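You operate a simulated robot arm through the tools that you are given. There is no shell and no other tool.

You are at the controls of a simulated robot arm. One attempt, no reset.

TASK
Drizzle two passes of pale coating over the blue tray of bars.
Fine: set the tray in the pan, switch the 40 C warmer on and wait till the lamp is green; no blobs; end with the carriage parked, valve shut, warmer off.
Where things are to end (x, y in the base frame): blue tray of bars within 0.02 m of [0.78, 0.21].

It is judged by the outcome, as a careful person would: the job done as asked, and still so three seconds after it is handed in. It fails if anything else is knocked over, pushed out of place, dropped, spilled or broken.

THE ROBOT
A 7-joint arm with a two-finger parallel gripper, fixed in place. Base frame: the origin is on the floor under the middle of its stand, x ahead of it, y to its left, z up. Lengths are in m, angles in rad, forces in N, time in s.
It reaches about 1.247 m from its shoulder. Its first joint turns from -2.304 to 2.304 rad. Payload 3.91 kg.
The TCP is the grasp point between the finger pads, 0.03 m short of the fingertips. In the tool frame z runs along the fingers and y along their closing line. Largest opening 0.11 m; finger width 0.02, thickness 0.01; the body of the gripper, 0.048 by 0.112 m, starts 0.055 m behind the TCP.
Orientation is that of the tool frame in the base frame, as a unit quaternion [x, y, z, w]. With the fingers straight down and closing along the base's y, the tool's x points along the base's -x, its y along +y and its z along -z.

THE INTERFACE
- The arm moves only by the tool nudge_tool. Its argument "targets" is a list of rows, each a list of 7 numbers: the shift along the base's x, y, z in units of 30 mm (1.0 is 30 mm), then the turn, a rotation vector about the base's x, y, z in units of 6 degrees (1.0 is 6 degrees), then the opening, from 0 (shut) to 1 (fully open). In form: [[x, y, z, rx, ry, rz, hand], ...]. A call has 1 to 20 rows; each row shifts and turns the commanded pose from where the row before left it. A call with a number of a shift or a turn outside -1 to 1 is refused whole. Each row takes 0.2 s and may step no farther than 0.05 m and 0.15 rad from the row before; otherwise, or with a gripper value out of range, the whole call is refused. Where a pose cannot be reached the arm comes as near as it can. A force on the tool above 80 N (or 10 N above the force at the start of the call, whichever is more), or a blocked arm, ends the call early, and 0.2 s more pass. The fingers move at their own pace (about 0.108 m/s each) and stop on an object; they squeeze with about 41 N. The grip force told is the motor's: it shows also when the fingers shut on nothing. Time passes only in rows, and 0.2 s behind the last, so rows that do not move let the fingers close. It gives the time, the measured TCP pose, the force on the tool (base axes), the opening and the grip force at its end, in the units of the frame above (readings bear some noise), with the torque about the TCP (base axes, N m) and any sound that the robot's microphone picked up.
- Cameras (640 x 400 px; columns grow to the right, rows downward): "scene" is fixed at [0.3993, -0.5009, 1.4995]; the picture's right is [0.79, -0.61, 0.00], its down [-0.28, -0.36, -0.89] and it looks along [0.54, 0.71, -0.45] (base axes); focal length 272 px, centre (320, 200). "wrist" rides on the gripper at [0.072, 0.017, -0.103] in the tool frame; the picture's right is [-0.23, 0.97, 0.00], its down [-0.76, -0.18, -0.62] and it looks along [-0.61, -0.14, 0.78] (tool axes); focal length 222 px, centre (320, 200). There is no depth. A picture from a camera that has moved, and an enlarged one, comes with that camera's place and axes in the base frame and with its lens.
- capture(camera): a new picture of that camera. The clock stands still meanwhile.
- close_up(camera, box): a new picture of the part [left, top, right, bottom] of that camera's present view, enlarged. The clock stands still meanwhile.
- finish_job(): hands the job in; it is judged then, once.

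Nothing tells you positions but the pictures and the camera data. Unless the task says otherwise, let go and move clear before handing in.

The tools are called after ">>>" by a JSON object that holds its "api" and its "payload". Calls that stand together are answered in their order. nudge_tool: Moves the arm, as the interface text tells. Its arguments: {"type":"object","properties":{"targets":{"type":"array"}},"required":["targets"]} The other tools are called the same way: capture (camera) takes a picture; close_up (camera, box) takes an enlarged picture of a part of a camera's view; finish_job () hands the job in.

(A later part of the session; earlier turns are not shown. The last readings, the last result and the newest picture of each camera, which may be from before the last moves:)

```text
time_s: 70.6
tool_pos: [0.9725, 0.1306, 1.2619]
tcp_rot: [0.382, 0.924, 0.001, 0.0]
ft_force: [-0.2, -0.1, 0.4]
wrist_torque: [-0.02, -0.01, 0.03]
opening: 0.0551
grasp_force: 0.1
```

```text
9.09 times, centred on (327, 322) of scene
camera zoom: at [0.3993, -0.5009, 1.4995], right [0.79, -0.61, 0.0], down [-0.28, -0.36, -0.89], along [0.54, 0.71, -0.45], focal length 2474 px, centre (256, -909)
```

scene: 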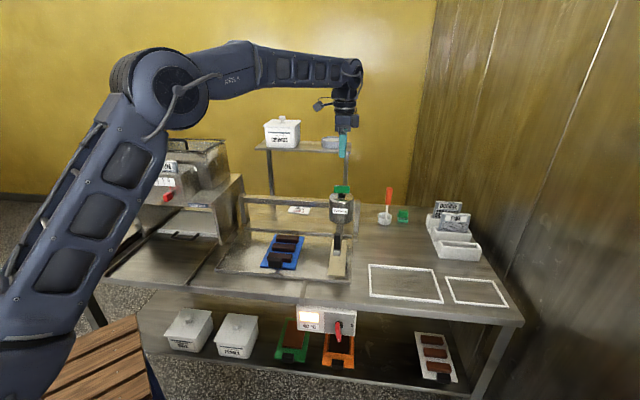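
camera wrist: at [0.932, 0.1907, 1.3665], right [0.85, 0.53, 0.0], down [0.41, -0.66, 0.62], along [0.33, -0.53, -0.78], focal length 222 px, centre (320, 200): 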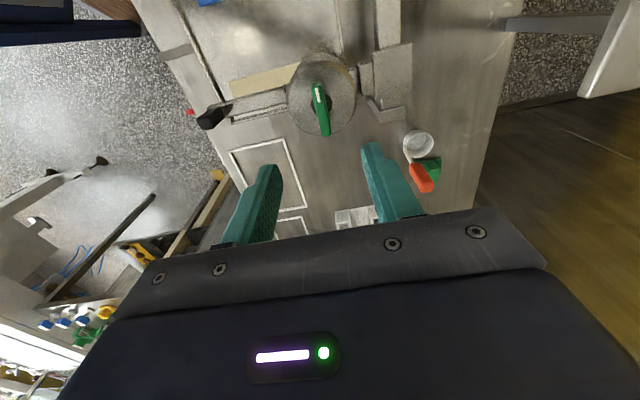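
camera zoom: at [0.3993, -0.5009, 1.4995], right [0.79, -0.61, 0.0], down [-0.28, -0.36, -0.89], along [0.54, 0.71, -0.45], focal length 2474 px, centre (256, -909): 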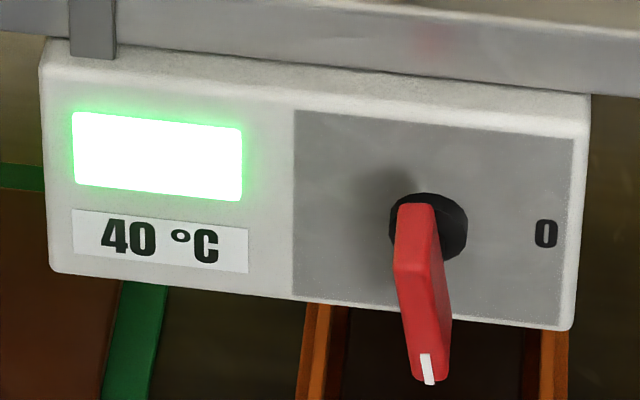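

The lamp is green. Before opening anything, I'll descend on the valve wing and check alignment.

>>> {"api": "nudge_tool", "payload": {"targets": [[0, 0, -0.5, 0, 0, 0, 0.5], [0, 0, -0.9, 0, 0, 0, 0.5], [0, 0, -0.9, 0, 0, 0, 0.5], [0, 0, -0.8, 0, 0, 0, 0.5], [0, 0, -0.6, 0, 0, 0, 0.5], [0, 0, 0, 0, 0, 0, 0.5]]}}

>>> {"api": "capture", "payload": {"camera": "wrist"}}

>>> {"api": "close_up", "payload": {"camera": "scene", "box": [310, 150, 370, 220]}}

```text
time_s: 72.0
tool_pos: [0.9728, 0.1307, 1.1517]
tcp_rot: [0.382, 0.924, 0.001, 0.0]
ft_force: [0.0, 0.1, -0.2]
wrist_torque: [0.01, -0.01, 0.02]
opening: 0.0552
grasp_force: 0.1
```

```text
taken
camera wrist: at [0.9308, 0.1938, 1.2555], right [0.85, 0.53, 0.0], down [0.41, -0.66, 0.62], along [0.33, -0.53, -0.78], focal length 222 px, centre (320, 200)
```

wrist: 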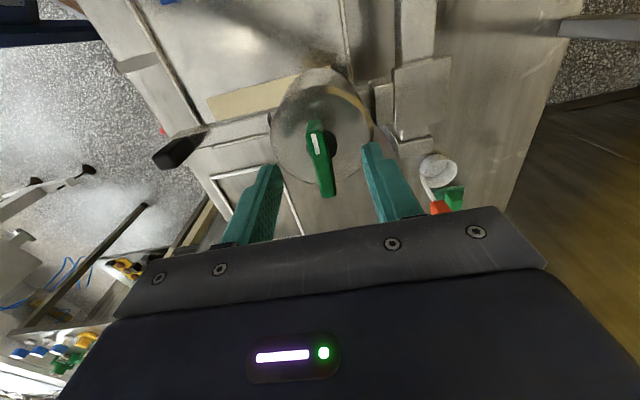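

```text
5.71 times, centred on (340, 185) of scene
camera zoom: at [0.3993, -0.5009, 1.4995], right [0.79, -0.61, 0.0], down [-0.28, -0.36, -0.89], along [0.54, 0.71, -0.45], focal length 1555 px, centre (206, 286)
```

zoom: 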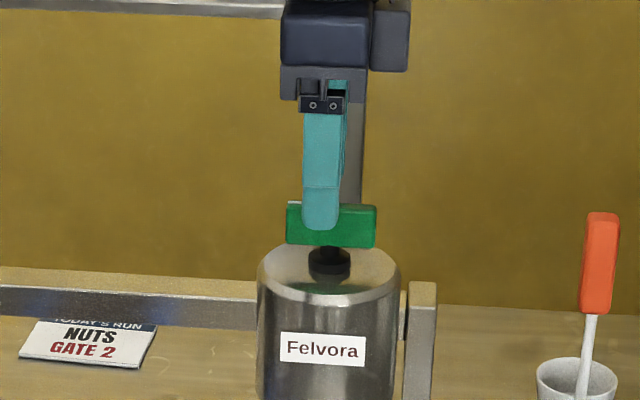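

I'm about 3 mm left of the wing's centre, so I'll trim that and settle to grip height.

>>> {"api": "nudge_tool", "payload": {"targets": [[0.047, -0.094, 0, 0, 0, 0, 0.5], [0, 0, -0.4, 0, 0, 0, 0.5], [0, 0, -0.4, 0, 0, 0, 0.5], [0, 0, -0.1, 0, 0, 0, 0.5], [0, 0, 0, 0, 0, 0, 0.5]]}}

>>> {"api": "capture", "payload": {"camera": "wrist"}}

>>> {"api": "close_up", "payload": {"camera": "scene", "box": [310, 150, 370, 220]}}

```text
time_s: 73.2
tool_pos: [0.9732, 0.1265, 1.1264]
tcp_rot: [0.382, 0.924, 0.001, 0.0]
ft_force: [0.4, -0.1, 0.4]
wrist_torque: [-0.03, 0.02, 0.0]
opening: 0.0549
grasp_force: 0.2
```

```text
taken
camera wrist: at [0.9325, 0.1895, 1.2293], right [0.85, 0.53, 0.0], down [0.41, -0.66, 0.62], along [0.33, -0.53, -0.78], focal length 222 px, centre (320, 200)
```

wrist: 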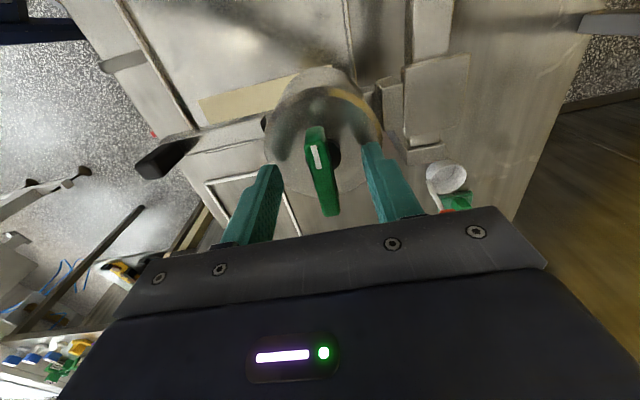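

```text
5.71 times, centred on (340, 185) of scene
camera zoom: at [0.3993, -0.5009, 1.4995], right [0.79, -0.61, 0.0], down [-0.28, -0.36, -0.89], along [0.54, 0.71, -0.45], focal length 1555 px, centre (206, 286)
```

zoom: 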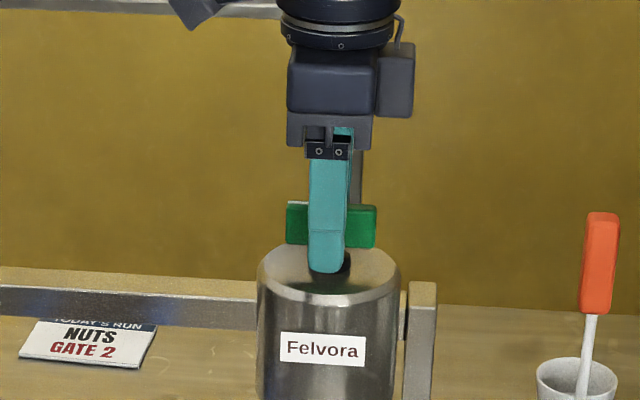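

Well centred. I'll close gently on the wing. Then, with the valve still shut, I'll do a short dry slide to confirm the carriage runs freely and its nozzle clears the tray.

>>> {"api": "nudge_tool", "payload": {"targets": [[0, 0, 0, 0, 0, 0, 0.3], [0, 0, 0, 0, 0, 0, 0.15], [0, 0, 0, 0, 0, 0, 0], [0, 0, 0, 0, 0, 0, 0], [0, 0, 0, 0, 0, 0, 0]]}}

>>> {"api": "capture", "payload": {"camera": "wrist"}}

>>> {"api": "close_up", "payload": {"camera": "scene", "box": [300, 170, 380, 280]}}

```text
time_s: 74.4
tool_pos: [0.9745, 0.1279, 1.1258]
tcp_rot: [0.382, 0.924, 0.001, 0.001]
ft_force: [25.0, 28.3, 5.0]
wrist_torque: [-0.09, -0.02, -0.15]
opening: 0.0116
grasp_force: 45.2
```

```text
taken
camera wrist: at [0.933, 0.1917, 1.2293], right [0.85, 0.53, 0.0], down [0.41, -0.66, 0.62], along [0.33, -0.53, -0.78], focal length 222 px, centre (320, 200)
```

wrist: 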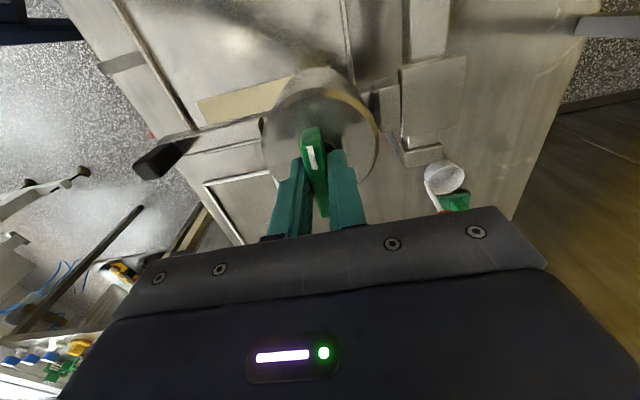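

```text
3.64 times, centred on (340, 225) of scene
camera zoom: at [0.3993, -0.5009, 1.4995], right [0.79, -0.61, 0.0], down [-0.28, -0.36, -0.89], along [0.54, 0.71, -0.45], focal length 990 px, centre (247, 109)
```

zoom: 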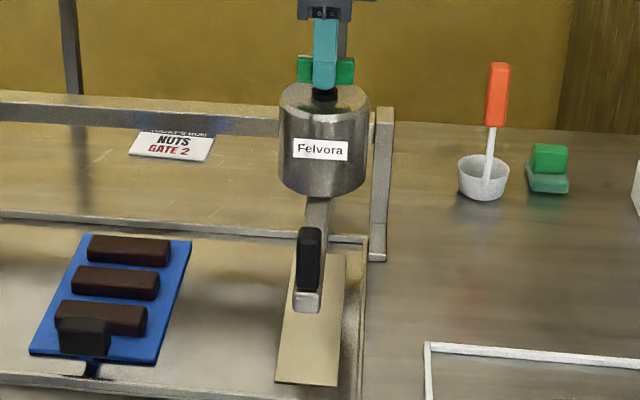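

The grip is on, but there's a 37 N sideways load along +v, so I'm about 2 mm off the wing's axis. I'll relieve that first.

>>> {"api": "nudge_tool", "payload": {"targets": [[0.03, 0.03, 0, 0, 0, 0, 0], [0.02, 0.02, 0, 0, 0, 0, 0], [0, 0, 0, 0, 0, 0, 0]]}}

```text
time_s: 75.2
tool_pos: [0.9739, 0.1272, 1.1258]
tcp_rot: [0.382, 0.924, 0.0, -0.001]
ft_force: [9.8, 10.7, 3.8]
wrist_torque: [0.47, 0.19, -0.08]
opening: 0.012
grasp_force: 45.1
```

>>> {"api": "nudge_tool", "payload": {"targets": [[0.018, 0.018, -0.02, 0, 0, 0, 0], [0, 0, 0, 0, 0, 0, 0]]}}

```text
time_s: 75.8
tool_pos: [0.9754, 0.1282, 1.1258]
tcp_rot: [0.381, 0.925, 0.0, 0.001]
ft_force: [-4.5, -3.0, 18.1]
wrist_torque: [0.4, 1.34, -0.09]
opening: 0.0118
grasp_force: 44.5
```

>>> {"api": "nudge_tool", "payload": {"targets": [[0, 0, 0.02, 0, 0, 0, 0], [0, 0, 0, 0, 0, 0, 0]]}}

>>> {"api": "nudge_tool", "payload": {"targets": [[-0.1, 0.1, 0, 0, 0, 0, 0], [-0.2, 0.2, 0, 0, 0, 0, 0], [-0.3, 0.3, 0, 0, 0, 0, 0], [-0.2, 0.2, 0, 0, 0, 0, 0], [-0.1, 0.1, 0, 0, 0, 0, 0], [0, 0, 0, 0, 0, 0, 0]]}}

>>> {"api": "capture", "payload": {"camera": "scene"}}

>>> {"api": "close_up", "payload": {"camera": "scene", "box": [220, 170, 380, 290]}}

```text
time_s: 76.4
tool_pos: [0.9754, 0.128, 1.1254]
tcp_rot: [0.382, 0.924, 0.001, 0.002]
ft_force: [-6.2, -7.9, 18.9]
wrist_torque: [-0.45, 0.75, -0.13]
opening: 0.0117
grasp_force: 44.7
```

```text
time_s: 77.8
tool_pos: [0.9461, 0.1566, 1.1265]
tcp_rot: [0.381, 0.924, 0.001, 0.001]
ft_force: [-11.5, -11.1, -2.6]
wrist_torque: [-1.03, -0.75, -0.14]
opening: 0.0121
grasp_force: 45.1
```

```text
taken
```

scene: 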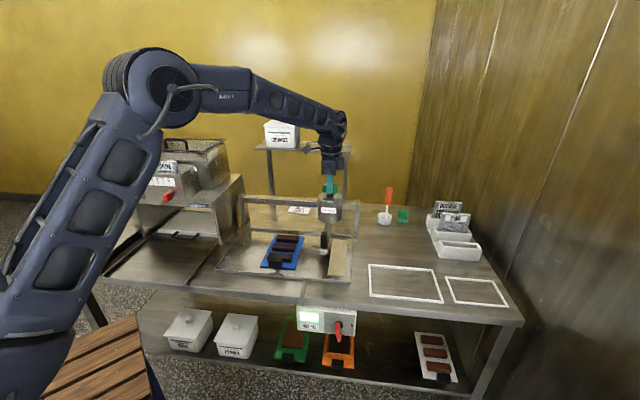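

```text
3.33 times, centred on (300, 230) of scene
camera zoom: at [0.3993, -0.5009, 1.4995], right [0.79, -0.61, 0.0], down [-0.28, -0.36, -0.89], along [0.54, 0.71, -0.45], focal length 907 px, centre (387, 100)
```

zoom: 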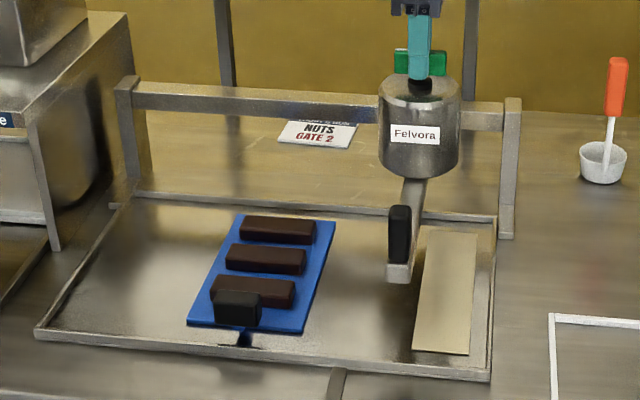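

The carriage slides freely on its rail. I'll continue the dry slide toward the tray, slowly, to check clearance above the handle and bars.

>>> {"api": "nudge_tool", "payload": {"targets": [[-0.21, 0.19, 0, 0, 0, 0, 0], [-0.41, 0.39, 0, 0, 0, 0, 0], [-0.4, 0.4, 0, 0, 0, 0, 0], [-0.4, 0.4, 0, 0, 0, 0, 0], [-0.4, 0.4, 0, 0, 0, 0, 0], [-0.2, 0.2, 0, 0, 0, 0, 0], [0, 0, 0, 0, 0, 0, 0]]}}

>>> {"api": "close_up", "payload": {"camera": "scene", "box": [240, 190, 340, 280]}}

>>> {"api": "capture", "payload": {"camera": "wrist"}}

```text
time_s: 79.4
tool_pos: [0.8872, 0.2166, 1.1251]
tcp_rot: [0.381, 0.925, -0.001, 0.0]
ft_force: [-14.9, -12.2, -5.8]
wrist_torque: [-1.1, -0.63, -0.16]
opening: 0.0121
grasp_force: 45.6
```

```text
4.44 times, centred on (290, 235) of scene
camera zoom: at [0.3993, -0.5009, 1.4995], right [0.79, -0.61, 0.0], down [-0.28, -0.36, -0.89], along [0.54, 0.71, -0.45], focal length 1210 px, centre (453, 44)
```

zoom: 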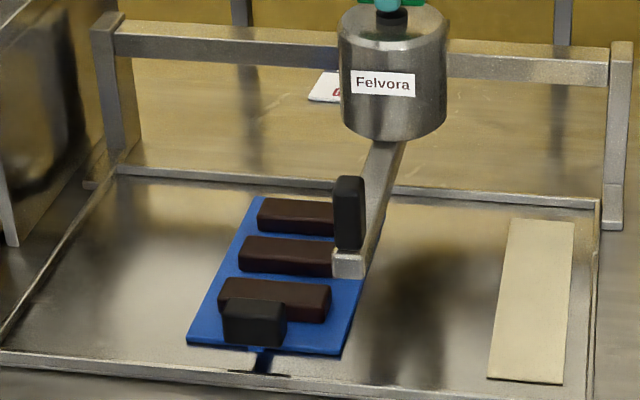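

```text
taken
camera wrist: at [0.8458, 0.2795, 1.2292], right [0.85, 0.53, 0.0], down [0.41, -0.66, 0.62], along [0.33, -0.53, -0.78], focal length 222 px, centre (320, 200)
```

wrist: 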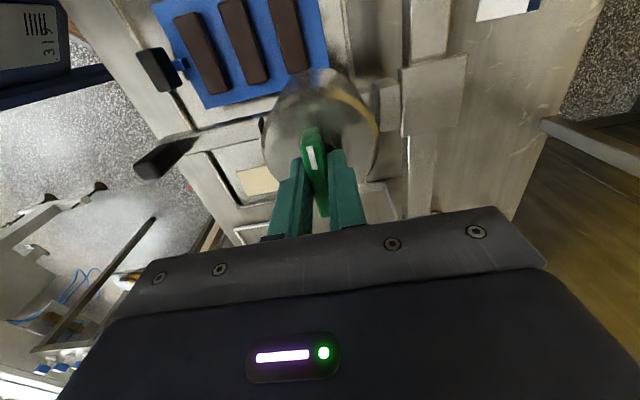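

The nozzle arm clears the handle by about 2 cm, and the rail runs about 0.7° off my assumed direction, which explains the small side load. I'll finish the dry check past the handle using the corrected direction.

>>> {"api": "nudge_tool", "payload": {"targets": [[-0.22, 0.16, 0, 0, 0, 0, 0], [-0.41, 0.39, 0, 0, 0, 0, 0], [-0.41, 0.4, 0, 0, 0, 0, 0], [-0.41, 0.4, 0, 0, 0, 0, 0], [-0.41, 0.4, 0, 0, 0, 0, 0], [-0.41, 0.4, 0, 0, 0, 0, 0], [-0.2, 0.195, 0, 0, 0, 0, 0], [0, 0, 0, 0, 0, 0, 0]]}}

>>> {"api": "close_up", "payload": {"camera": "scene", "box": [240, 190, 340, 280]}}

>>> {"api": "capture", "payload": {"camera": "wrist"}}

>>> {"api": "capture", "payload": {"camera": "scene"}}

```text
time_s: 81.2
tool_pos: [0.8144, 0.2876, 1.1264]
tcp_rot: [0.381, 0.925, 0.002, 0.001]
ft_force: [43.1, 44.2, 19.1]
wrist_torque: [0.39, 0.3, -0.08]
opening: 0.012
grasp_force: 44.7
```

```text
4.44 times, centred on (290, 235) of scene
camera zoom: at [0.3993, -0.5009, 1.4995], right [0.79, -0.61, 0.0], down [-0.28, -0.36, -0.89], along [0.54, 0.71, -0.45], focal length 1210 px, centre (453, 44)
```

zoom: 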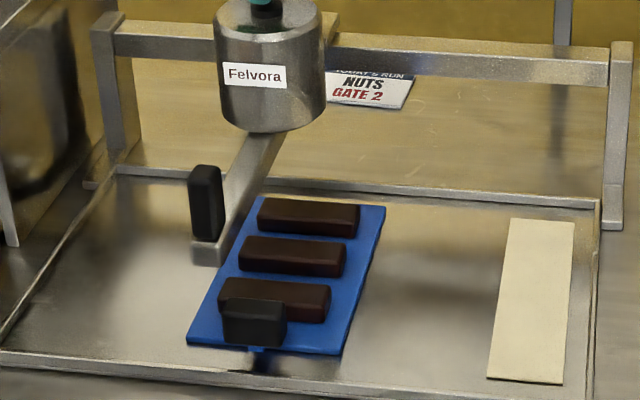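

```text
taken
camera wrist: at [0.7732, 0.3513, 1.2292], right [0.85, 0.53, 0.01], down [0.41, -0.66, 0.62], along [0.33, -0.53, -0.78], focal length 222 px, centre (320, 200)
```

wrist: 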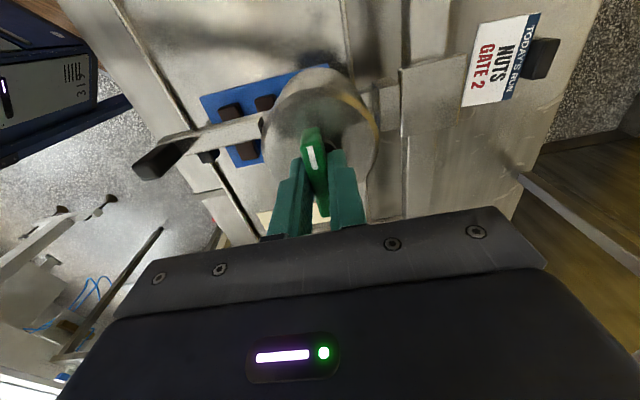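

```text
taken
```

scene: 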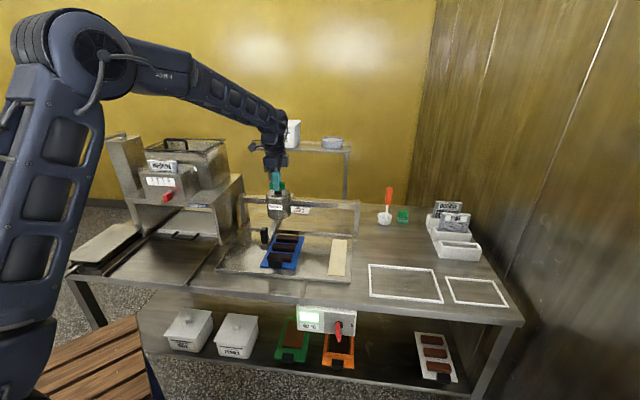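

The carriage passes cleanly over the whole tray with the tray undisturbed. My direction "correction" was wrong: the rail is at 45°, and the side load is now +60 N. I'll relieve that and return to park.

>>> {"api": "nudge_tool", "payload": {"targets": [[0.03, 0.03, 0, 0, 0, 0, 0], [0.027, 0.027, 0, 0, 0, 0, 0], [0, 0, 0, 0, 0, 0, 0]]}}

>>> {"api": "nudge_tool", "payload": {"targets": [[0.2, -0.2, 0, 0, 0, 0, 0], [0.41, -0.406, 0, 0, 0, 0, 0], [0.41, -0.406, 0, 0, 0, 0, 0], [0.41, -0.406, 0, 0, 0, 0, 0], [0.41, -0.406, 0, 0, 0, 0, 0], [0.41, -0.406, 0, 0, 0, 0, 0], [0.41, -0.406, 0, 0, 0, 0, 0], [0, 0, 0, 0, 0, 0, 0]]}}

```text
time_s: 82.0
tool_pos: [0.8157, 0.2871, 1.1264]
tcp_rot: [0.382, 0.924, 0.0, 0.0]
ft_force: [26.0, 25.8, 25.1]
wrist_torque: [0.26, 0.0, -0.08]
opening: 0.0119
grasp_force: 45.0
```

```text
time_s: 83.8
tool_pos: [0.8956, 0.2069, 1.1252]
tcp_rot: [0.382, 0.924, 0.001, 0.001]
ft_force: [19.5, 17.4, 31.0]
wrist_torque: [-0.05, 0.61, -0.15]
opening: 0.0119
grasp_force: 45.3
```

>>> {"api": "nudge_tool", "payload": {"targets": [[0.4, -0.396, 0.02, 0, 0, 0, 0], [0.4, -0.396, 0, 0, 0, 0, 0], [0.4, -0.396, 0, 0, 0, 0, 0], [0.4, -0.396, 0, 0, 0, 0, 0], [0.4, -0.396, 0, 0, 0, 0, 0], [0.3, -0.3, 0, 0, 0, 0, 0], [0.2, -0.2, 0, 0, 0, 0, 0], [0.1, -0.1, 0, 0, 0, 0, 0], [0, 0, 0, 0, 0, 0, 0]]}}

>>> {"api": "close_up", "payload": {"camera": "scene", "box": [300, 170, 380, 280]}}

>>> {"api": "close_up", "payload": {"camera": "scene", "box": [220, 170, 380, 290]}}

```text
time_s: 85.8
tool_pos: [0.9721, 0.1308, 1.1257]
tcp_rot: [0.382, 0.924, 0.0, 0.0]
ft_force: [-5.1, -5.3, 9.7]
wrist_torque: [0.76, 0.92, -0.12]
opening: 0.012
grasp_force: 45.1
```

```text
3.64 times, centred on (340, 225) of scene
camera zoom: at [0.3993, -0.5009, 1.4995], right [0.79, -0.61, 0.0], down [-0.28, -0.36, -0.89], along [0.54, 0.71, -0.45], focal length 990 px, centre (247, 109)
```

zoom: 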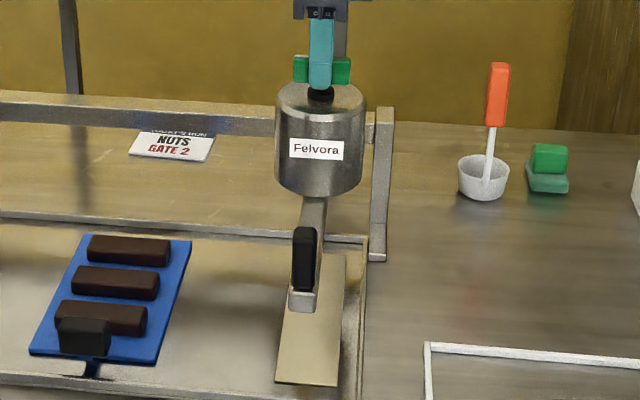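

```text
3.33 times, centred on (300, 230) of scene
camera zoom: at [0.3993, -0.5009, 1.4995], right [0.79, -0.61, 0.0], down [-0.28, -0.36, -0.89], along [0.54, 0.71, -0.45], focal length 907 px, centre (387, 100)
```

zoom: 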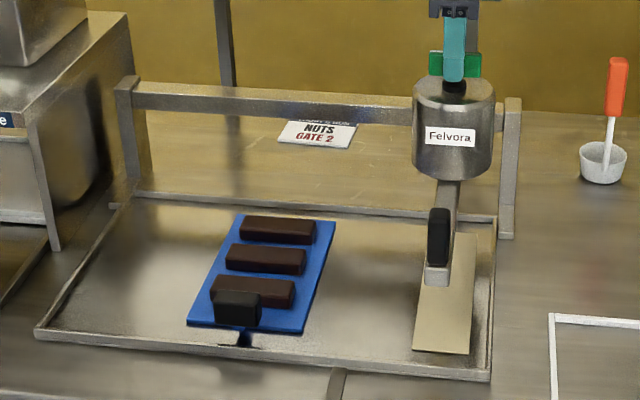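

Back at park, about 4 mm shy, so I'll correct that. Then I'll try a small counter-clockwise twist of the valve to feel which way it opens.

>>> {"api": "nudge_tool", "payload": {"targets": [[0.1, -0.1, 0, 0, 0, 0, 0], [0, 0, 0, 0, 0, 0, 0]]}}

>>> {"api": "nudge_tool", "payload": {"targets": [[0, 0, 0, 0, 0, 0.5, 0], [0, 0, 0, 0, 0, 0, 0]]}}

```text
time_s: 86.4
tool_pos: [0.9745, 0.1285, 1.1259]
tcp_rot: [0.382, 0.924, 0.0, 0.0]
ft_force: [-19.4, -10.8, -1.9]
wrist_torque: [-1.25, -0.56, -0.13]
opening: 0.012
grasp_force: 45.2
```

```text
time_s: 87.0
tool_pos: [0.9749, 0.1282, 1.1247]
tcp_rot: [0.358, 0.934, 0.001, -0.001]
ft_force: [-26.8, -14.9, -13.2]
wrist_torque: [0.09, 0.66, -1.1]
opening: 0.0125
grasp_force: 44.6
```

The counter-clockwise twist met about 1.1 N·m, which feels like a stop. I'll undo it and try a small clockwise twist.

>>> {"api": "nudge_tool", "payload": {"targets": [[0, 0, 0, 0, 0, -0.5, 0], [0, 0, 0, 0, 0, 0, 0]]}}

>>> {"api": "nudge_tool", "payload": {"targets": [[0, 0, 0, 0, 0, -0.5, 0], [0, 0, 0, 0, 0, 0, 0]]}}

>>> {"api": "capture", "payload": {"camera": "wrist"}}

```text
time_s: 87.6
tool_pos: [0.9752, 0.1285, 1.126]
tcp_rot: [0.383, 0.924, -0.001, -0.001]
ft_force: [-47.1, -21.5, -23.1]
wrist_torque: [-0.18, 0.43, -0.13]
opening: 0.012
grasp_force: 44.6
```

```text
time_s: 88.2
tool_pos: [0.9755, 0.1278, 1.1247]
tcp_rot: [0.406, 0.914, 0.0, 0.0]
ft_force: [-47.4, -22.0, -23.5]
wrist_torque: [-0.07, 0.85, -0.03]
opening: 0.0119
grasp_force: 44.4
```

```text
taken
camera wrist: at [0.9379, 0.1931, 1.2291], right [0.87, 0.48, 0.0], down [0.38, -0.68, 0.62], along [0.3, -0.54, -0.78], focal length 222 px, centre (320, 200)
```

wrist: 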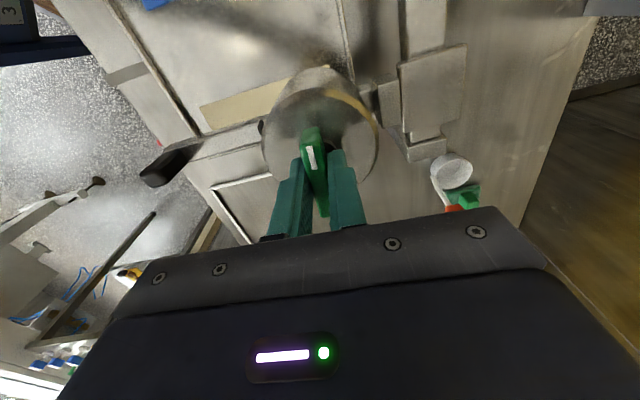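

The valve turns freely clockwise seen from above, so that is the opening direction. Before using it I want to be sure the wrist can make that 90° turn. I'll return the wing to closed, release, and test the rotation in free air.

>>> {"api": "nudge_tool", "payload": {"targets": [[-0.03, -0.03, 0.02, 0, 0, 0.5, 0], [-0.02, 0.0, 0.01, 0, 0, 0, 0], [0, 0, 0, 0, 0, 0, 0]]}}

>>> {"api": "nudge_tool", "payload": {"targets": [[0, 0, 0, 0, 0, 0, 0.4], [0, 0, 0, 0, 0, 0, 0.5], [0, 0, 0, 0, 0, 0, 0.5], [0, 0, 0.4, 0, 0, 0, 0.5], [0, 0, 0.9, 0, 0, 0, 0.5], [0, 0, 0.9, 0, 0, 0, 0.5], [0, 0, 0.9, 0, 0, 0, 0.5], [0, 0, 0.9, 0, 0, 0, 0.5]]}}

>>> {"api": "capture", "payload": {"camera": "wrist"}}

>>> {"api": "close_up", "payload": {"camera": "scene", "box": [300, 170, 380, 280]}}

```text
time_s: 89.0
tool_pos: [0.9747, 0.1268, 1.126]
tcp_rot: [0.382, 0.924, 0.0, 0.001]
ft_force: [-21.4, -8.5, -34.3]
wrist_torque: [0.05, 0.48, -0.14]
opening: 0.0119
grasp_force: 45.2
```

```text
time_s: 90.8
tool_pos: [0.9758, 0.127, 1.2477]
tcp_rot: [0.383, 0.924, 0.001, 0.001]
ft_force: [0.8, 1.0, -0.6]
wrist_torque: [-0.02, -0.01, -0.01]
opening: 0.0548
grasp_force: 0.0
```

```text
taken
camera wrist: at [0.934, 0.1911, 1.351], right [0.85, 0.53, 0.0], down [0.41, -0.66, 0.62], along [0.33, -0.53, -0.78], focal length 222 px, centre (320, 200)
```

wrist: 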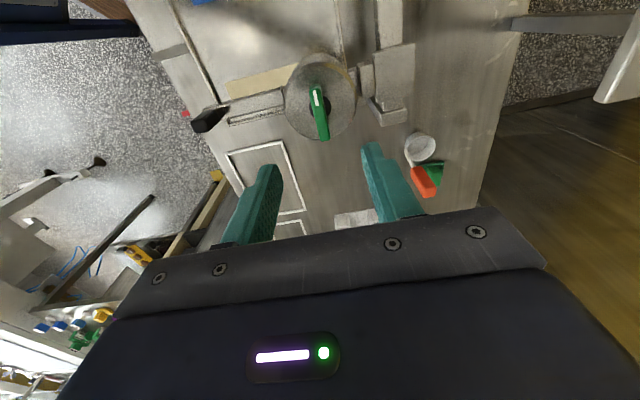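

```text
3.64 times, centred on (340, 225) of scene
camera zoom: at [0.3993, -0.5009, 1.4995], right [0.79, -0.61, 0.0], down [-0.28, -0.36, -0.89], along [0.54, 0.71, -0.45], focal length 990 px, centre (247, 109)
```

zoom: 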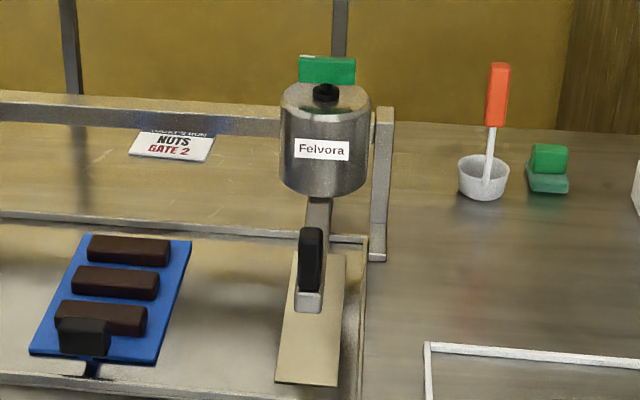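

The valve is closed and the carriage is at its park stop. I'll test the clockwise wrist turn in free air, in small batches.

>>> {"api": "nudge_tool", "payload": {"targets": [[0, 0, 0, 0, 0, -1, 0.5], [0, 0, 0, 0, 0, -1, 0.5], [0, 0, 0, 0, 0, -1, 0.5], [0, 0, 0, 0, 0, -1, 0.5], [0, 0, 0, 0, 0, -1, 0.5]]}}

>>> {"api": "nudge_tool", "payload": {"targets": [[0, 0, 0, 0, 0, -1, 0.5], [0, 0, 0, 0, 0, -1, 0.5], [0, 0, 0, 0, 0, -1, 0.5]]}}

```text
time_s: 92.0
tool_pos: [0.9741, 0.1269, 1.2463]
tcp_rot: [0.609, 0.793, 0.0, 0.0]
ft_force: [-0.3, -0.3, 0.1]
wrist_torque: [0.04, 0.01, -0.01]
opening: 0.0547
grasp_force: 0.0
```

```text
time_s: 92.8
tool_pos: [0.9746, 0.1273, 1.2474]
tcp_rot: [0.725, 0.689, 0.001, 0.001]
ft_force: [0.4, 0.3, -0.3]
wrist_torque: [0.03, -0.02, 0.0]
opening: 0.0552
grasp_force: 0.1
```

>>> {"api": "nudge_tool", "payload": {"targets": [[0, 0, 0, 0, 0, -1, 0.5], [0, 0, 0, 0, 0, -1, 0.5]]}}

>>> {"api": "nudge_tool", "payload": {"targets": [[0, 0, 0, 0, 0, -1, 0.5], [0, 0, 0, 0, 0, -1, 0.5]]}}

>>> {"api": "capture", "payload": {"camera": "scene"}}

```text
time_s: 93.4
tool_pos: [0.9748, 0.1284, 1.2466]
tcp_rot: [0.793, 0.609, 0.001, 0.0]
ft_force: [-0.4, -0.3, 0.0]
wrist_torque: [-0.01, -0.01, 0.01]
opening: 0.0548
grasp_force: 0.0
```

```text
time_s: 94.0
tool_pos: [0.9749, 0.128, 1.2459]
tcp_rot: [0.852, 0.523, 0.001, 0.001]
ft_force: [0.0, 0.2, 0.5]
wrist_torque: [-0.01, -0.01, 0.0]
opening: 0.0548
grasp_force: 0.1
```

```text
taken
```

scene: 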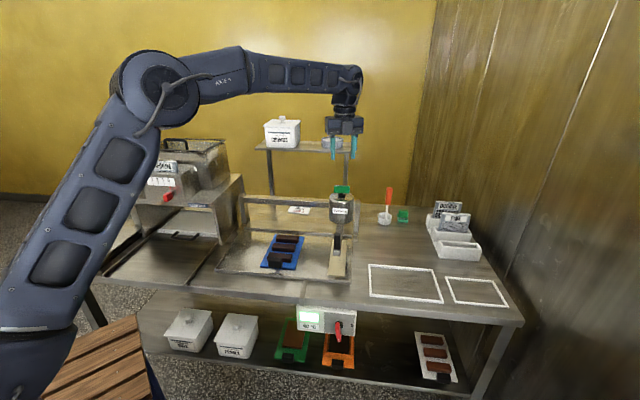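

>>> {"api": "nudge_tool", "payload": {"targets": [[0, 0, 0, 0, 0, -1, 0.5], [0, 0, 0, 0, 0, -1, 0.5]]}}

>>> {"api": "nudge_tool", "payload": {"targets": [[0, 0, 0, 0, 0, -1, 0.5]]}}

>>> {"api": "capture", "payload": {"camera": "wrist"}}

```text
time_s: 94.6
tool_pos: [0.975, 0.1281, 1.2458]
tcp_rot: [0.903, 0.43, 0.0, 0.001]
ft_force: [0.4, -0.2, 0.8]
wrist_torque: [0.01, 0.03, -0.02]
opening: 0.0549
grasp_force: 0.1
```

```text
time_s: 95.0
tool_pos: [0.9743, 0.1282, 1.2457]
tcp_rot: [0.924, 0.383, -0.001, 0.001]
ft_force: [0.2, -0.3, 0.1]
wrist_torque: [0.03, 0.0, -0.02]
opening: 0.0546
grasp_force: 0.1
```

```text
taken
camera wrist: at [1.0357, 0.1677, 1.3494], right [0.53, -0.85, 0.0], down [-0.66, -0.41, 0.62], along [-0.53, -0.33, -0.78], focal length 222 px, centre (320, 200)
```

wrist: 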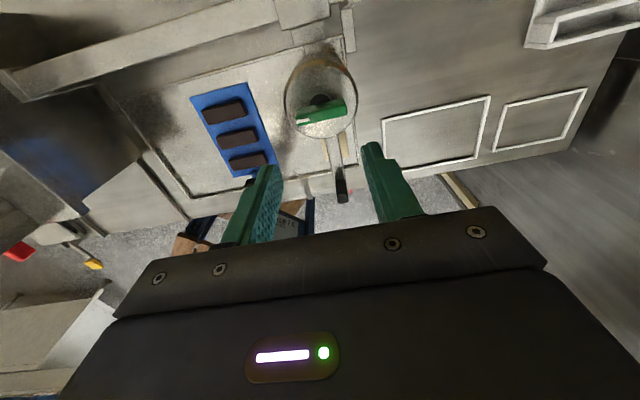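

Yaw −135° is reachable, but sweeping left from there would push the wrist close to its limit. Grasping the wing the other way round (start at +135°, open to +45°) would keep the sweep comfortable. I'll rotate back and test +135° in free air.

>>> {"api": "nudge_tool", "payload": {"targets": [[0, 0, 0, 0, 0, 1, 0.5], [0, 0, 0, 0, 0, 1, 0.5], [0, 0, 0, 0, 0, 1, 0.5], [0, 0, 0, 0, 0, 1, 0.5], [0, 0, 0, 0, 0, 1, 0.5], [0, 0, 0, 0, 0, 1, 0.5], [0, 0, 0, 0, 0, 1, 0.5], [0, 0, 0, 0, 0, 1, 0.5], [0, 0, 0, 0, 0, 1, 0.5], [0, 0, 0, 0, 0, 1, 0.5], [0, 0, 0, 0, 0, 1, 0.5], [0, 0, 0, 0, 0, 1, 0.5], [0, 0, 0, 0, 0, 1, 0.5], [0, 0, 0, 0, 0, 1, 0.5], [0, 0, 0, 0, 0, 1, 0.5]]}}

>>> {"api": "nudge_tool", "payload": {"targets": [[0, 0, 0, 0, 0, 1, 0.5], [0, 0, 0, 0, 0, 1, 0.5], [0, 0, 0, 0, 0, 1, 0.5], [0, 0, 0, 0, 0, 1, 0.5], [0, 0, 0, 0, 0, 1, 0.5], [0, 0, 0, 0, 0, 1, 0.5], [0, 0, 0, 0, 0, 1, 0.5], [0, 0, 0, 0, 0, 1, 0.5], [0, 0, 0, 0, 0, 1, 0.5], [0, 0, 0, 0, 0, 1, 0.5], [0, 0, 0, 0, 0, 1, 0.5], [0, 0, 0, 0, 0, 1, 0.5], [0, 0, 0, 0, 0, 1, 0.5], [0, 0, 0, 0, 0, 1, 0.5], [0, 0, 0, 0, 0, 1, 0.5]]}}

>>> {"api": "nudge_tool", "payload": {"targets": [[0, 0, 0, 0, 0, 1, 0.5], [0, 0, 0, 0, 0, 1, 0.5], [0, 0, 0, 0, 0, 1, 0.5], [0, 0, 0, 0, 0, 1, 0.5]]}}

```text
time_s: 98.2
tool_pos: [0.9733, 0.1264, 1.2469]
tcp_rot: [0.381, 0.925, 0.001, 0.001]
ft_force: [-1.4, -0.8, -1.2]
wrist_torque: [0.02, 0.0, 0.01]
opening: 0.055
grasp_force: 0.0
```

```text
time_s: 101.4
tool_pos: [0.9764, 0.1262, 1.2479]
tcp_rot: [-0.385, 0.923, 0.001, 0.0]
ft_force: [0.3, -0.1, 0.4]
wrist_torque: [0.01, -0.02, 0.01]
opening: 0.0551
grasp_force: 0.0
```

```text
time_s: 102.4
tool_pos: [0.9743, 0.1271, 1.247]
tcp_rot: [-0.568, 0.823, 0.001, -0.001]
ft_force: [0.2, -0.6, 0.4]
wrist_torque: [0.02, 0.04, 0.0]
opening: 0.055
grasp_force: 0.1
```

>>> {"api": "nudge_tool", "payload": {"targets": [[0, 0, 0, 0, 0, 1, 0.5], [0, 0, 0, 0, 0, 1, 0.5], [0, 0, 0, 0, 0, 1, 0.5]]}}

>>> {"api": "nudge_tool", "payload": {"targets": [[0, 0, 0, 0, 0, 1, 0.5], [0, 0, 0, 0, 0, 1, 0.5]]}}

>>> {"api": "nudge_tool", "payload": {"targets": [[0, 0, 0, 0, 0, 1, 0.5], [0, 0, 0, 0, 0, 1, 0.5]]}}

```text
time_s: 103.2
tool_pos: [0.9753, 0.1271, 1.2469]
tcp_rot: [-0.69, 0.724, 0.001, -0.001]
ft_force: [-0.3, -0.2, -1.0]
wrist_torque: [0.0, 0.0, -0.03]
opening: 0.055
grasp_force: 0.0
```

```text
time_s: 103.8
tool_pos: [0.9753, 0.1278, 1.2473]
tcp_rot: [0.761, -0.649, -0.001, 0.001]
ft_force: [-0.1, 0.1, 0.1]
wrist_torque: [-0.01, 0.05, -0.01]
opening: 0.0551
grasp_force: 0.0
```

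```text
time_s: 104.4
tool_pos: [0.9758, 0.1278, 1.2472]
tcp_rot: [0.825, -0.565, 0.0, 0.0]
ft_force: [-0.1, 1.2, -0.4]
wrist_torque: [-0.01, -0.02, 0.04]
opening: 0.0552
grasp_force: 0.1
```

>>> {"api": "nudge_tool", "payload": {"targets": [[0, 0, 0, 0, 0, 1, 0.5], [0, 0, 0, 0, 0, 1, 0.5]]}}

>>> {"api": "nudge_tool", "payload": {"targets": [[0, 0, 0, 0, 0, 1, 0.5], [0, 0, 0, 0, 0, 0.9, 0.5]]}}

>>> {"api": "capture", "payload": {"camera": "wrist"}}

>>> {"api": "capture", "payload": {"camera": "scene"}}

```text
time_s: 105.0
tool_pos: [0.9754, 0.1272, 1.248]
tcp_rot: [0.88, -0.476, 0.0, 0.001]
ft_force: [0.3, -0.6, 0.2]
wrist_torque: [-0.01, 0.0, 0.03]
opening: 0.0549
grasp_force: 0.1
```

```text
time_s: 105.6
tool_pos: [0.9756, 0.127, 1.2479]
tcp_rot: [0.922, -0.386, 0.0, 0.001]
ft_force: [0.1, 0.8, 0.1]
wrist_torque: [0.02, 0.0, 0.05]
opening: 0.0552
grasp_force: 0.0
```

```text
taken
camera wrist: at [1.0129, 0.0643, 1.3507], right [-0.85, -0.52, 0.0], down [-0.41, 0.67, 0.62], along [-0.33, 0.53, -0.78], focal length 222 px, centre (320, 200)
```

wrist: 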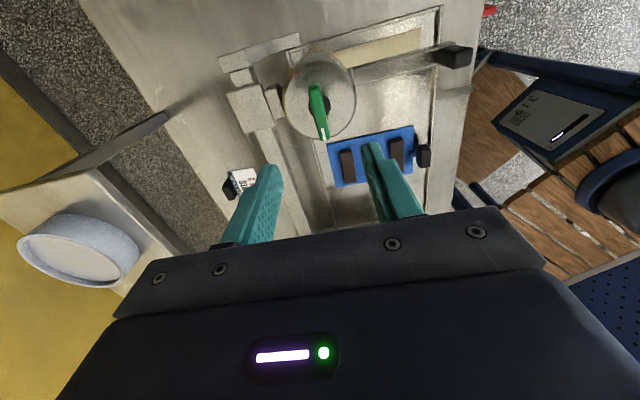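

```text
taken
```

scene: 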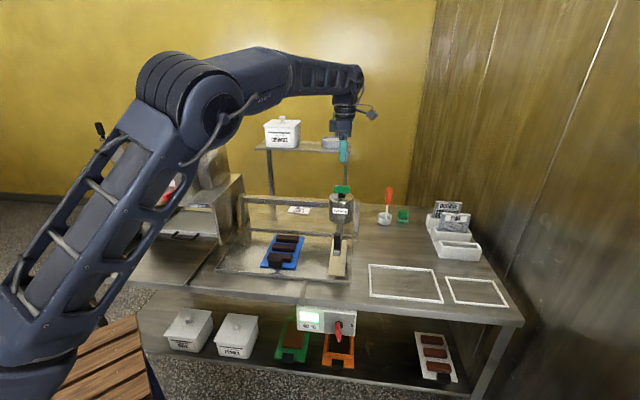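

Both ends of the +135° → +45° turn are reachable, so the whole job can be done while holding the valve wing. I'll descend onto the wing again.

>>> {"api": "nudge_tool", "payload": {"targets": [[-0.03, 0.03, -0.5, 0, 0, 0, 0.5], [0, 0, -0.9, 0, 0, 0, 0.5], [0, 0, -0.9, 0, 0, 0, 0.5], [0, 0, -0.7, 0, 0, 0, 0.5], [0, 0, -0.6, 0, 0, 0, 0.5], [0, 0, -0.4, 0, 0, 0.07, 0.5], [0, 0, -0.06, 0, 0, 0, 0.5], [0, 0, 0, 0, 0, 0, 0.5]]}}

>>> {"api": "capture", "payload": {"camera": "wrist"}}

>>> {"api": "close_up", "payload": {"camera": "scene", "box": [310, 150, 370, 220]}}

```text
time_s: 107.4
tool_pos: [0.9729, 0.127, 1.1246]
tcp_rot: [0.924, -0.383, -0.001, 0.001]
ft_force: [0.0, 0.4, 0.4]
wrist_torque: [0.01, -0.02, -0.01]
opening: 0.055
grasp_force: 0.0
```

```text
taken
camera wrist: at [1.0111, 0.0655, 1.2277], right [-0.85, -0.53, 0.0], down [-0.41, 0.67, 0.62], along [-0.33, 0.53, -0.78], focal length 222 px, centre (320, 200)
```

wrist: 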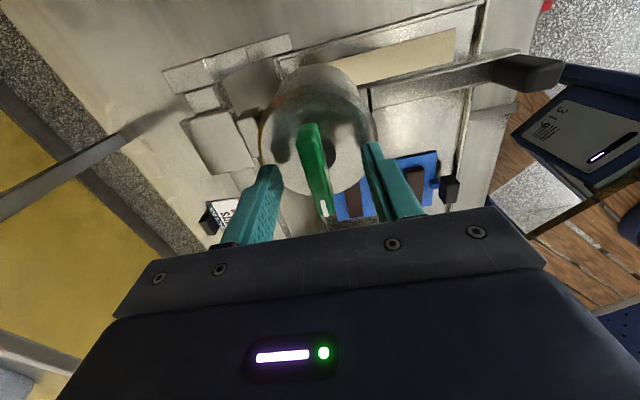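

```text
5.71 times, centred on (340, 185) of scene
camera zoom: at [0.3993, -0.5009, 1.4995], right [0.79, -0.61, 0.0], down [-0.28, -0.36, -0.89], along [0.54, 0.71, -0.45], focal length 1555 px, centre (206, 286)
```

zoom: 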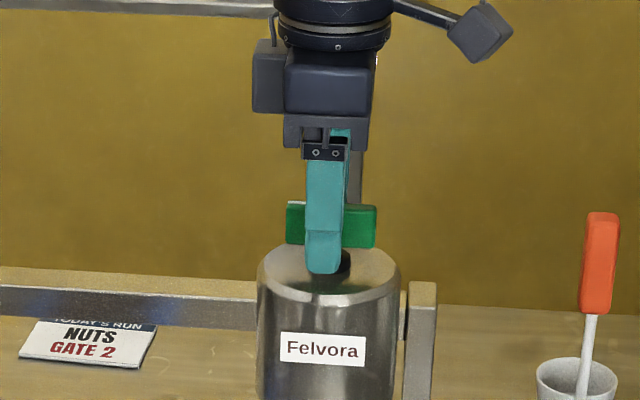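

>>> {"api": "nudge_tool", "payload": {"targets": [[0.05, -0.02, 0, 0, 0, 0, 0.5], [0, 0, 0, 0, 0, 0, 0.3], [0, 0, 0, 0, 0, 0, 0.15], [0, 0, 0, 0, 0, 0, 0], [0, 0, 0, 0, 0, 0, 0], [0, 0, 0, 0, 0, 0, 0]]}}

>>> {"api": "close_up", "payload": {"camera": "scene", "box": [310, 150, 370, 220]}}

```text
time_s: 108.8
tool_pos: [0.9742, 0.1279, 1.1241]
tcp_rot: [0.924, -0.383, 0.0, 0.001]
ft_force: [3.6, 3.0, -1.5]
wrist_torque: [0.35, -0.47, 0.01]
opening: 0.0119
grasp_force: 44.9
```

```text
5.71 times, centred on (340, 185) of scene
camera zoom: at [0.3993, -0.5009, 1.4995], right [0.79, -0.61, 0.0], down [-0.28, -0.36, -0.89], along [0.54, 0.71, -0.45], focal length 1555 px, centre (206, 286)
```

zoom: 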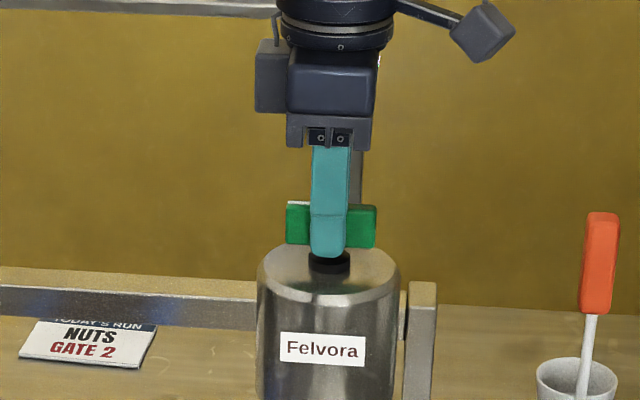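

The grip is centred and nearly force-free, and the lamp was green. I'll open the valve with a 90° clockwise turn, parked over the drip board.

>>> {"api": "nudge_tool", "payload": {"targets": [[0, 0, 0, 0, 0, -1, 0], [0, 0, 0, 0, 0, -1, 0], [0, 0, 0, 0, 0, -1, 0], [0, 0, 0, 0, 0, -1, 0], [0, 0, 0, 0, 0, -1, 0], [0, 0, 0, 0, 0, -1, 0], [0, 0, 0, 0, 0, -1, 0], [0, 0, 0, 0, 0, -1, 0], [0, 0, 0, 0, 0, -1, 0], [0, 0, 0, 0, 0, -1, 0], [0, 0, 0, 0, 0, -1, 0], [0, 0, 0, 0, 0, -1, 0], [0, 0, 0, 0, 0, -1, 0], [0, 0, 0, 0, 0, -1, 0], [0, 0, 0, 0, 0, -1, 0]]}}

>>> {"api": "close_up", "payload": {"camera": "scene", "box": [290, 160, 390, 285]}}

>>> {"api": "close_up", "payload": {"camera": "scene", "box": [220, 170, 380, 290]}}

```text
time_s: 112.0
tool_pos: [0.9758, 0.1284, 1.1239]
tcp_rot: [-0.382, 0.924, 0.0, 0.0]
ft_force: [3.7, 1.9, -6.8]
wrist_torque: [-0.22, -0.18, 0.1]
opening: 0.0119
grasp_force: 44.8
```

```text
3.20 times, centred on (340, 222) of scene
camera zoom: at [0.3993, -0.5009, 1.4995], right [0.79, -0.61, 0.0], down [-0.28, -0.36, -0.89], along [0.54, 0.71, -0.45], focal length 871 px, centre (256, 128)
```

zoom: 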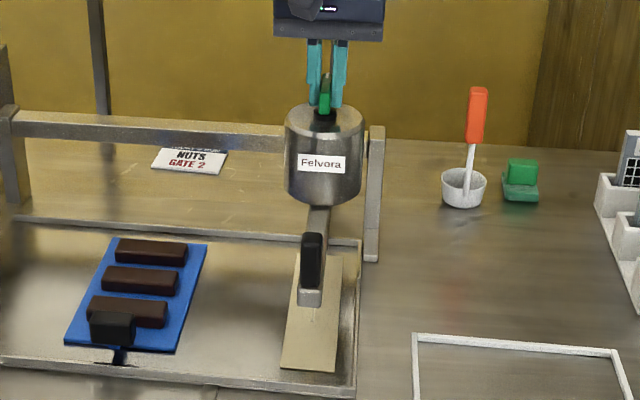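

```text
3.33 times, centred on (300, 230) of scene
camera zoom: at [0.3993, -0.5009, 1.4995], right [0.79, -0.61, 0.0], down [-0.28, -0.36, -0.89], along [0.54, 0.71, -0.45], focal length 907 px, centre (387, 100)
```

zoom: 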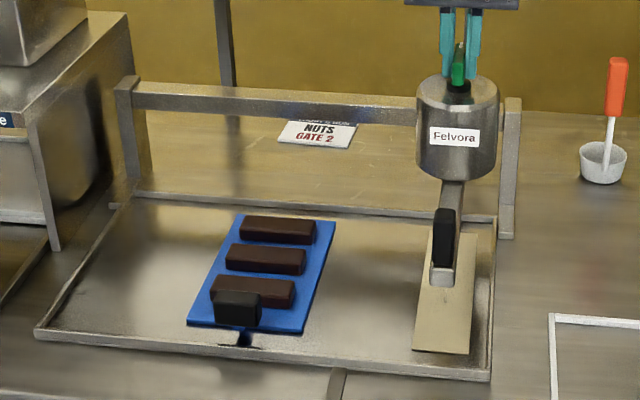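

The valve is turned with negligible load. Now the first pass: a steady sweep left across the tray without stopping over it.

>>> {"api": "nudge_tool", "payload": {"targets": [[-0.2, 0.2, 0, 0, 0, 0, 0], [-0.45, 0.45, 0, 0, 0, 0, 0], [-0.651, 0.649, 0, 0, 0, 0, 0], [-0.651, 0.649, 0, 0, 0, 0, 0], [-0.651, 0.649, 0, 0, 0, 0, 0], [-0.651, 0.649, 0, 0, 0, 0, 0], [-0.651, 0.649, 0, 0, 0, 0, 0], [-0.651, 0.649, 0, 0, 0, 0, 0], [-0.651, 0.649, 0, 0, 0, 0, 0], [-0.651, 0.649, 0, 0, 0, 0, 0], [-0.651, 0.649, 0, 0, 0, 0, 0], [-0.45, 0.45, 0, 0, 0, 0, 0], [-0.25, 0.25, 0, 0, 0, 0, 0]]}}

>>> {"api": "close_up", "payload": {"camera": "scene", "box": [200, 170, 360, 290]}}

>>> {"api": "close_up", "payload": {"camera": "scene", "box": [240, 220, 320, 280]}}

```text
time_s: 114.8
tool_pos: [0.7609, 0.3443, 1.1265]
tcp_rot: [-0.383, 0.924, 0.001, 0.0]
ft_force: [17.3, 16.2, 9.1]
wrist_torque: [0.55, -1.07, 0.04]
opening: 0.0119
grasp_force: 45.7
```

```text
3.33 times, centred on (280, 230) of scene
camera zoom: at [0.3993, -0.5009, 1.4995], right [0.79, -0.61, 0.0], down [-0.28, -0.36, -0.89], along [0.54, 0.71, -0.45], focal length 907 px, centre (453, 100)
```

zoom: 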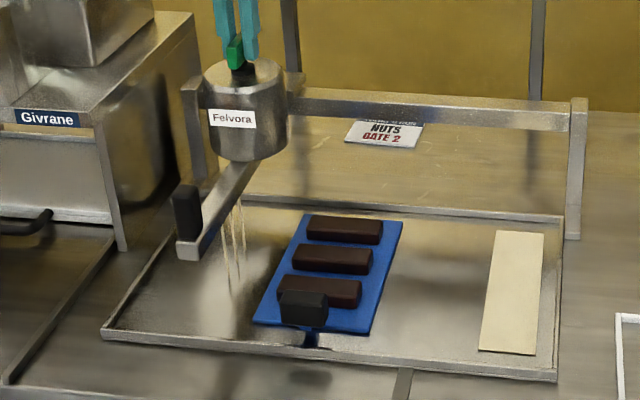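

```text
6.67 times, centred on (280, 250) of scene
camera zoom: at [0.3993, -0.5009, 1.4995], right [0.79, -0.61, 0.0], down [-0.28, -0.36, -0.89], along [0.54, 0.71, -0.45], focal length 1814 px, centre (587, -133)
```

zoom: 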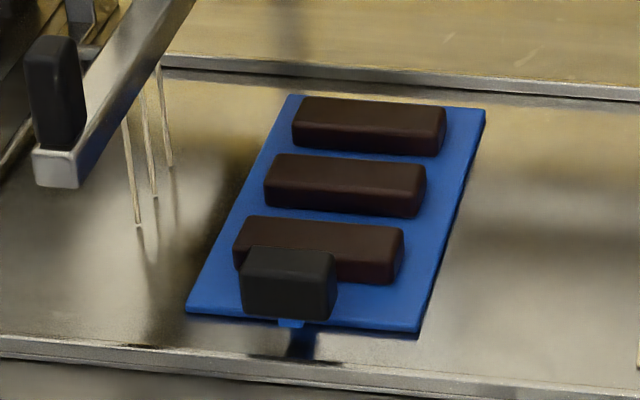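

Pale threads are now flowing from three nozzles, but I need to see whether the bars got coated on this first sweep.

>>> {"api": "close_up", "payload": {"camera": "scene", "box": [262, 228, 306, 272]}}

>>> {"api": "close_up", "payload": {"camera": "scene", "box": [225, 210, 275, 260]}}

>>> {"api": "close_up", "payload": {"camera": "scene", "box": [292, 300, 362, 344]}}

>>> {"api": "capture", "payload": {"camera": "wrist"}}

```text
9.09 times, centred on (284, 250) of scene
camera zoom: at [0.3993, -0.5009, 1.4995], right [0.79, -0.61, 0.0], down [-0.28, -0.36, -0.89], along [0.54, 0.71, -0.45], focal length 2474 px, centre (647, -254)
```

zoom: 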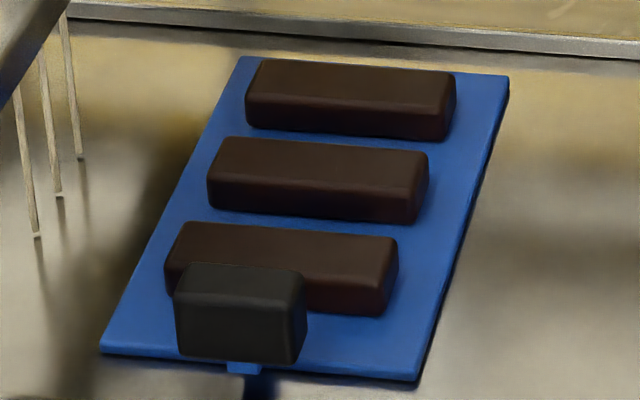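

```text
8.00 times, centred on (250, 235) of scene
camera zoom: at [0.3993, -0.5009, 1.4995], right [0.79, -0.61, 0.0], down [-0.28, -0.36, -0.89], along [0.54, 0.71, -0.45], focal length 2177 px, centre (880, -80)
```

zoom: 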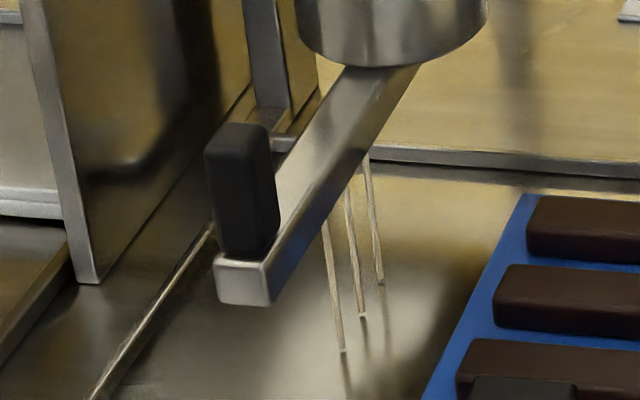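

```text
9.09 times, centred on (327, 322) of scene
camera zoom: at [0.3993, -0.5009, 1.4995], right [0.79, -0.61, 0.0], down [-0.28, -0.36, -0.89], along [0.54, 0.71, -0.45], focal length 2474 px, centre (256, -909)
```

zoom: 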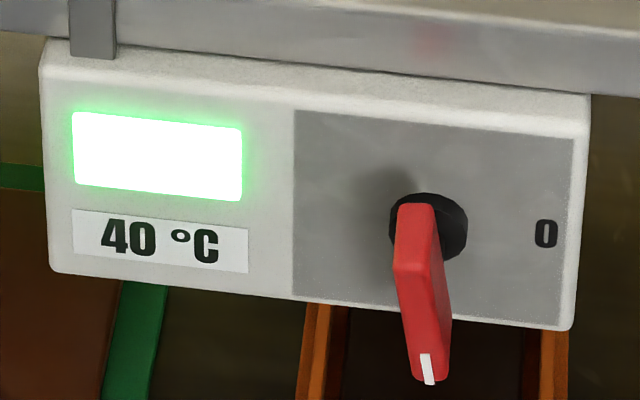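

```text
taken
camera wrist: at [0.6961, 0.305, 1.2299], right [-0.53, 0.85, 0.0], down [0.66, 0.41, 0.62], along [0.53, 0.33, -0.78], focal length 222 px, centre (320, 200)
```

wrist: 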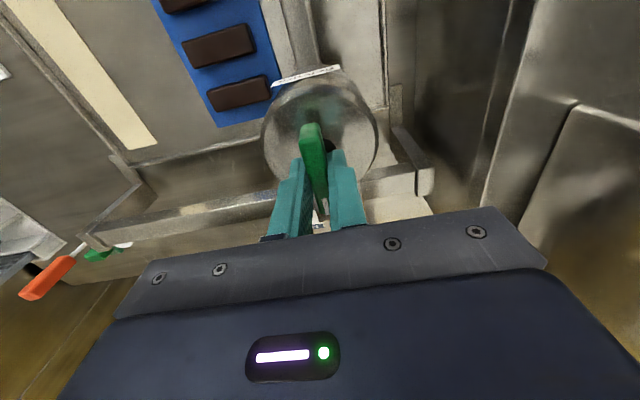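

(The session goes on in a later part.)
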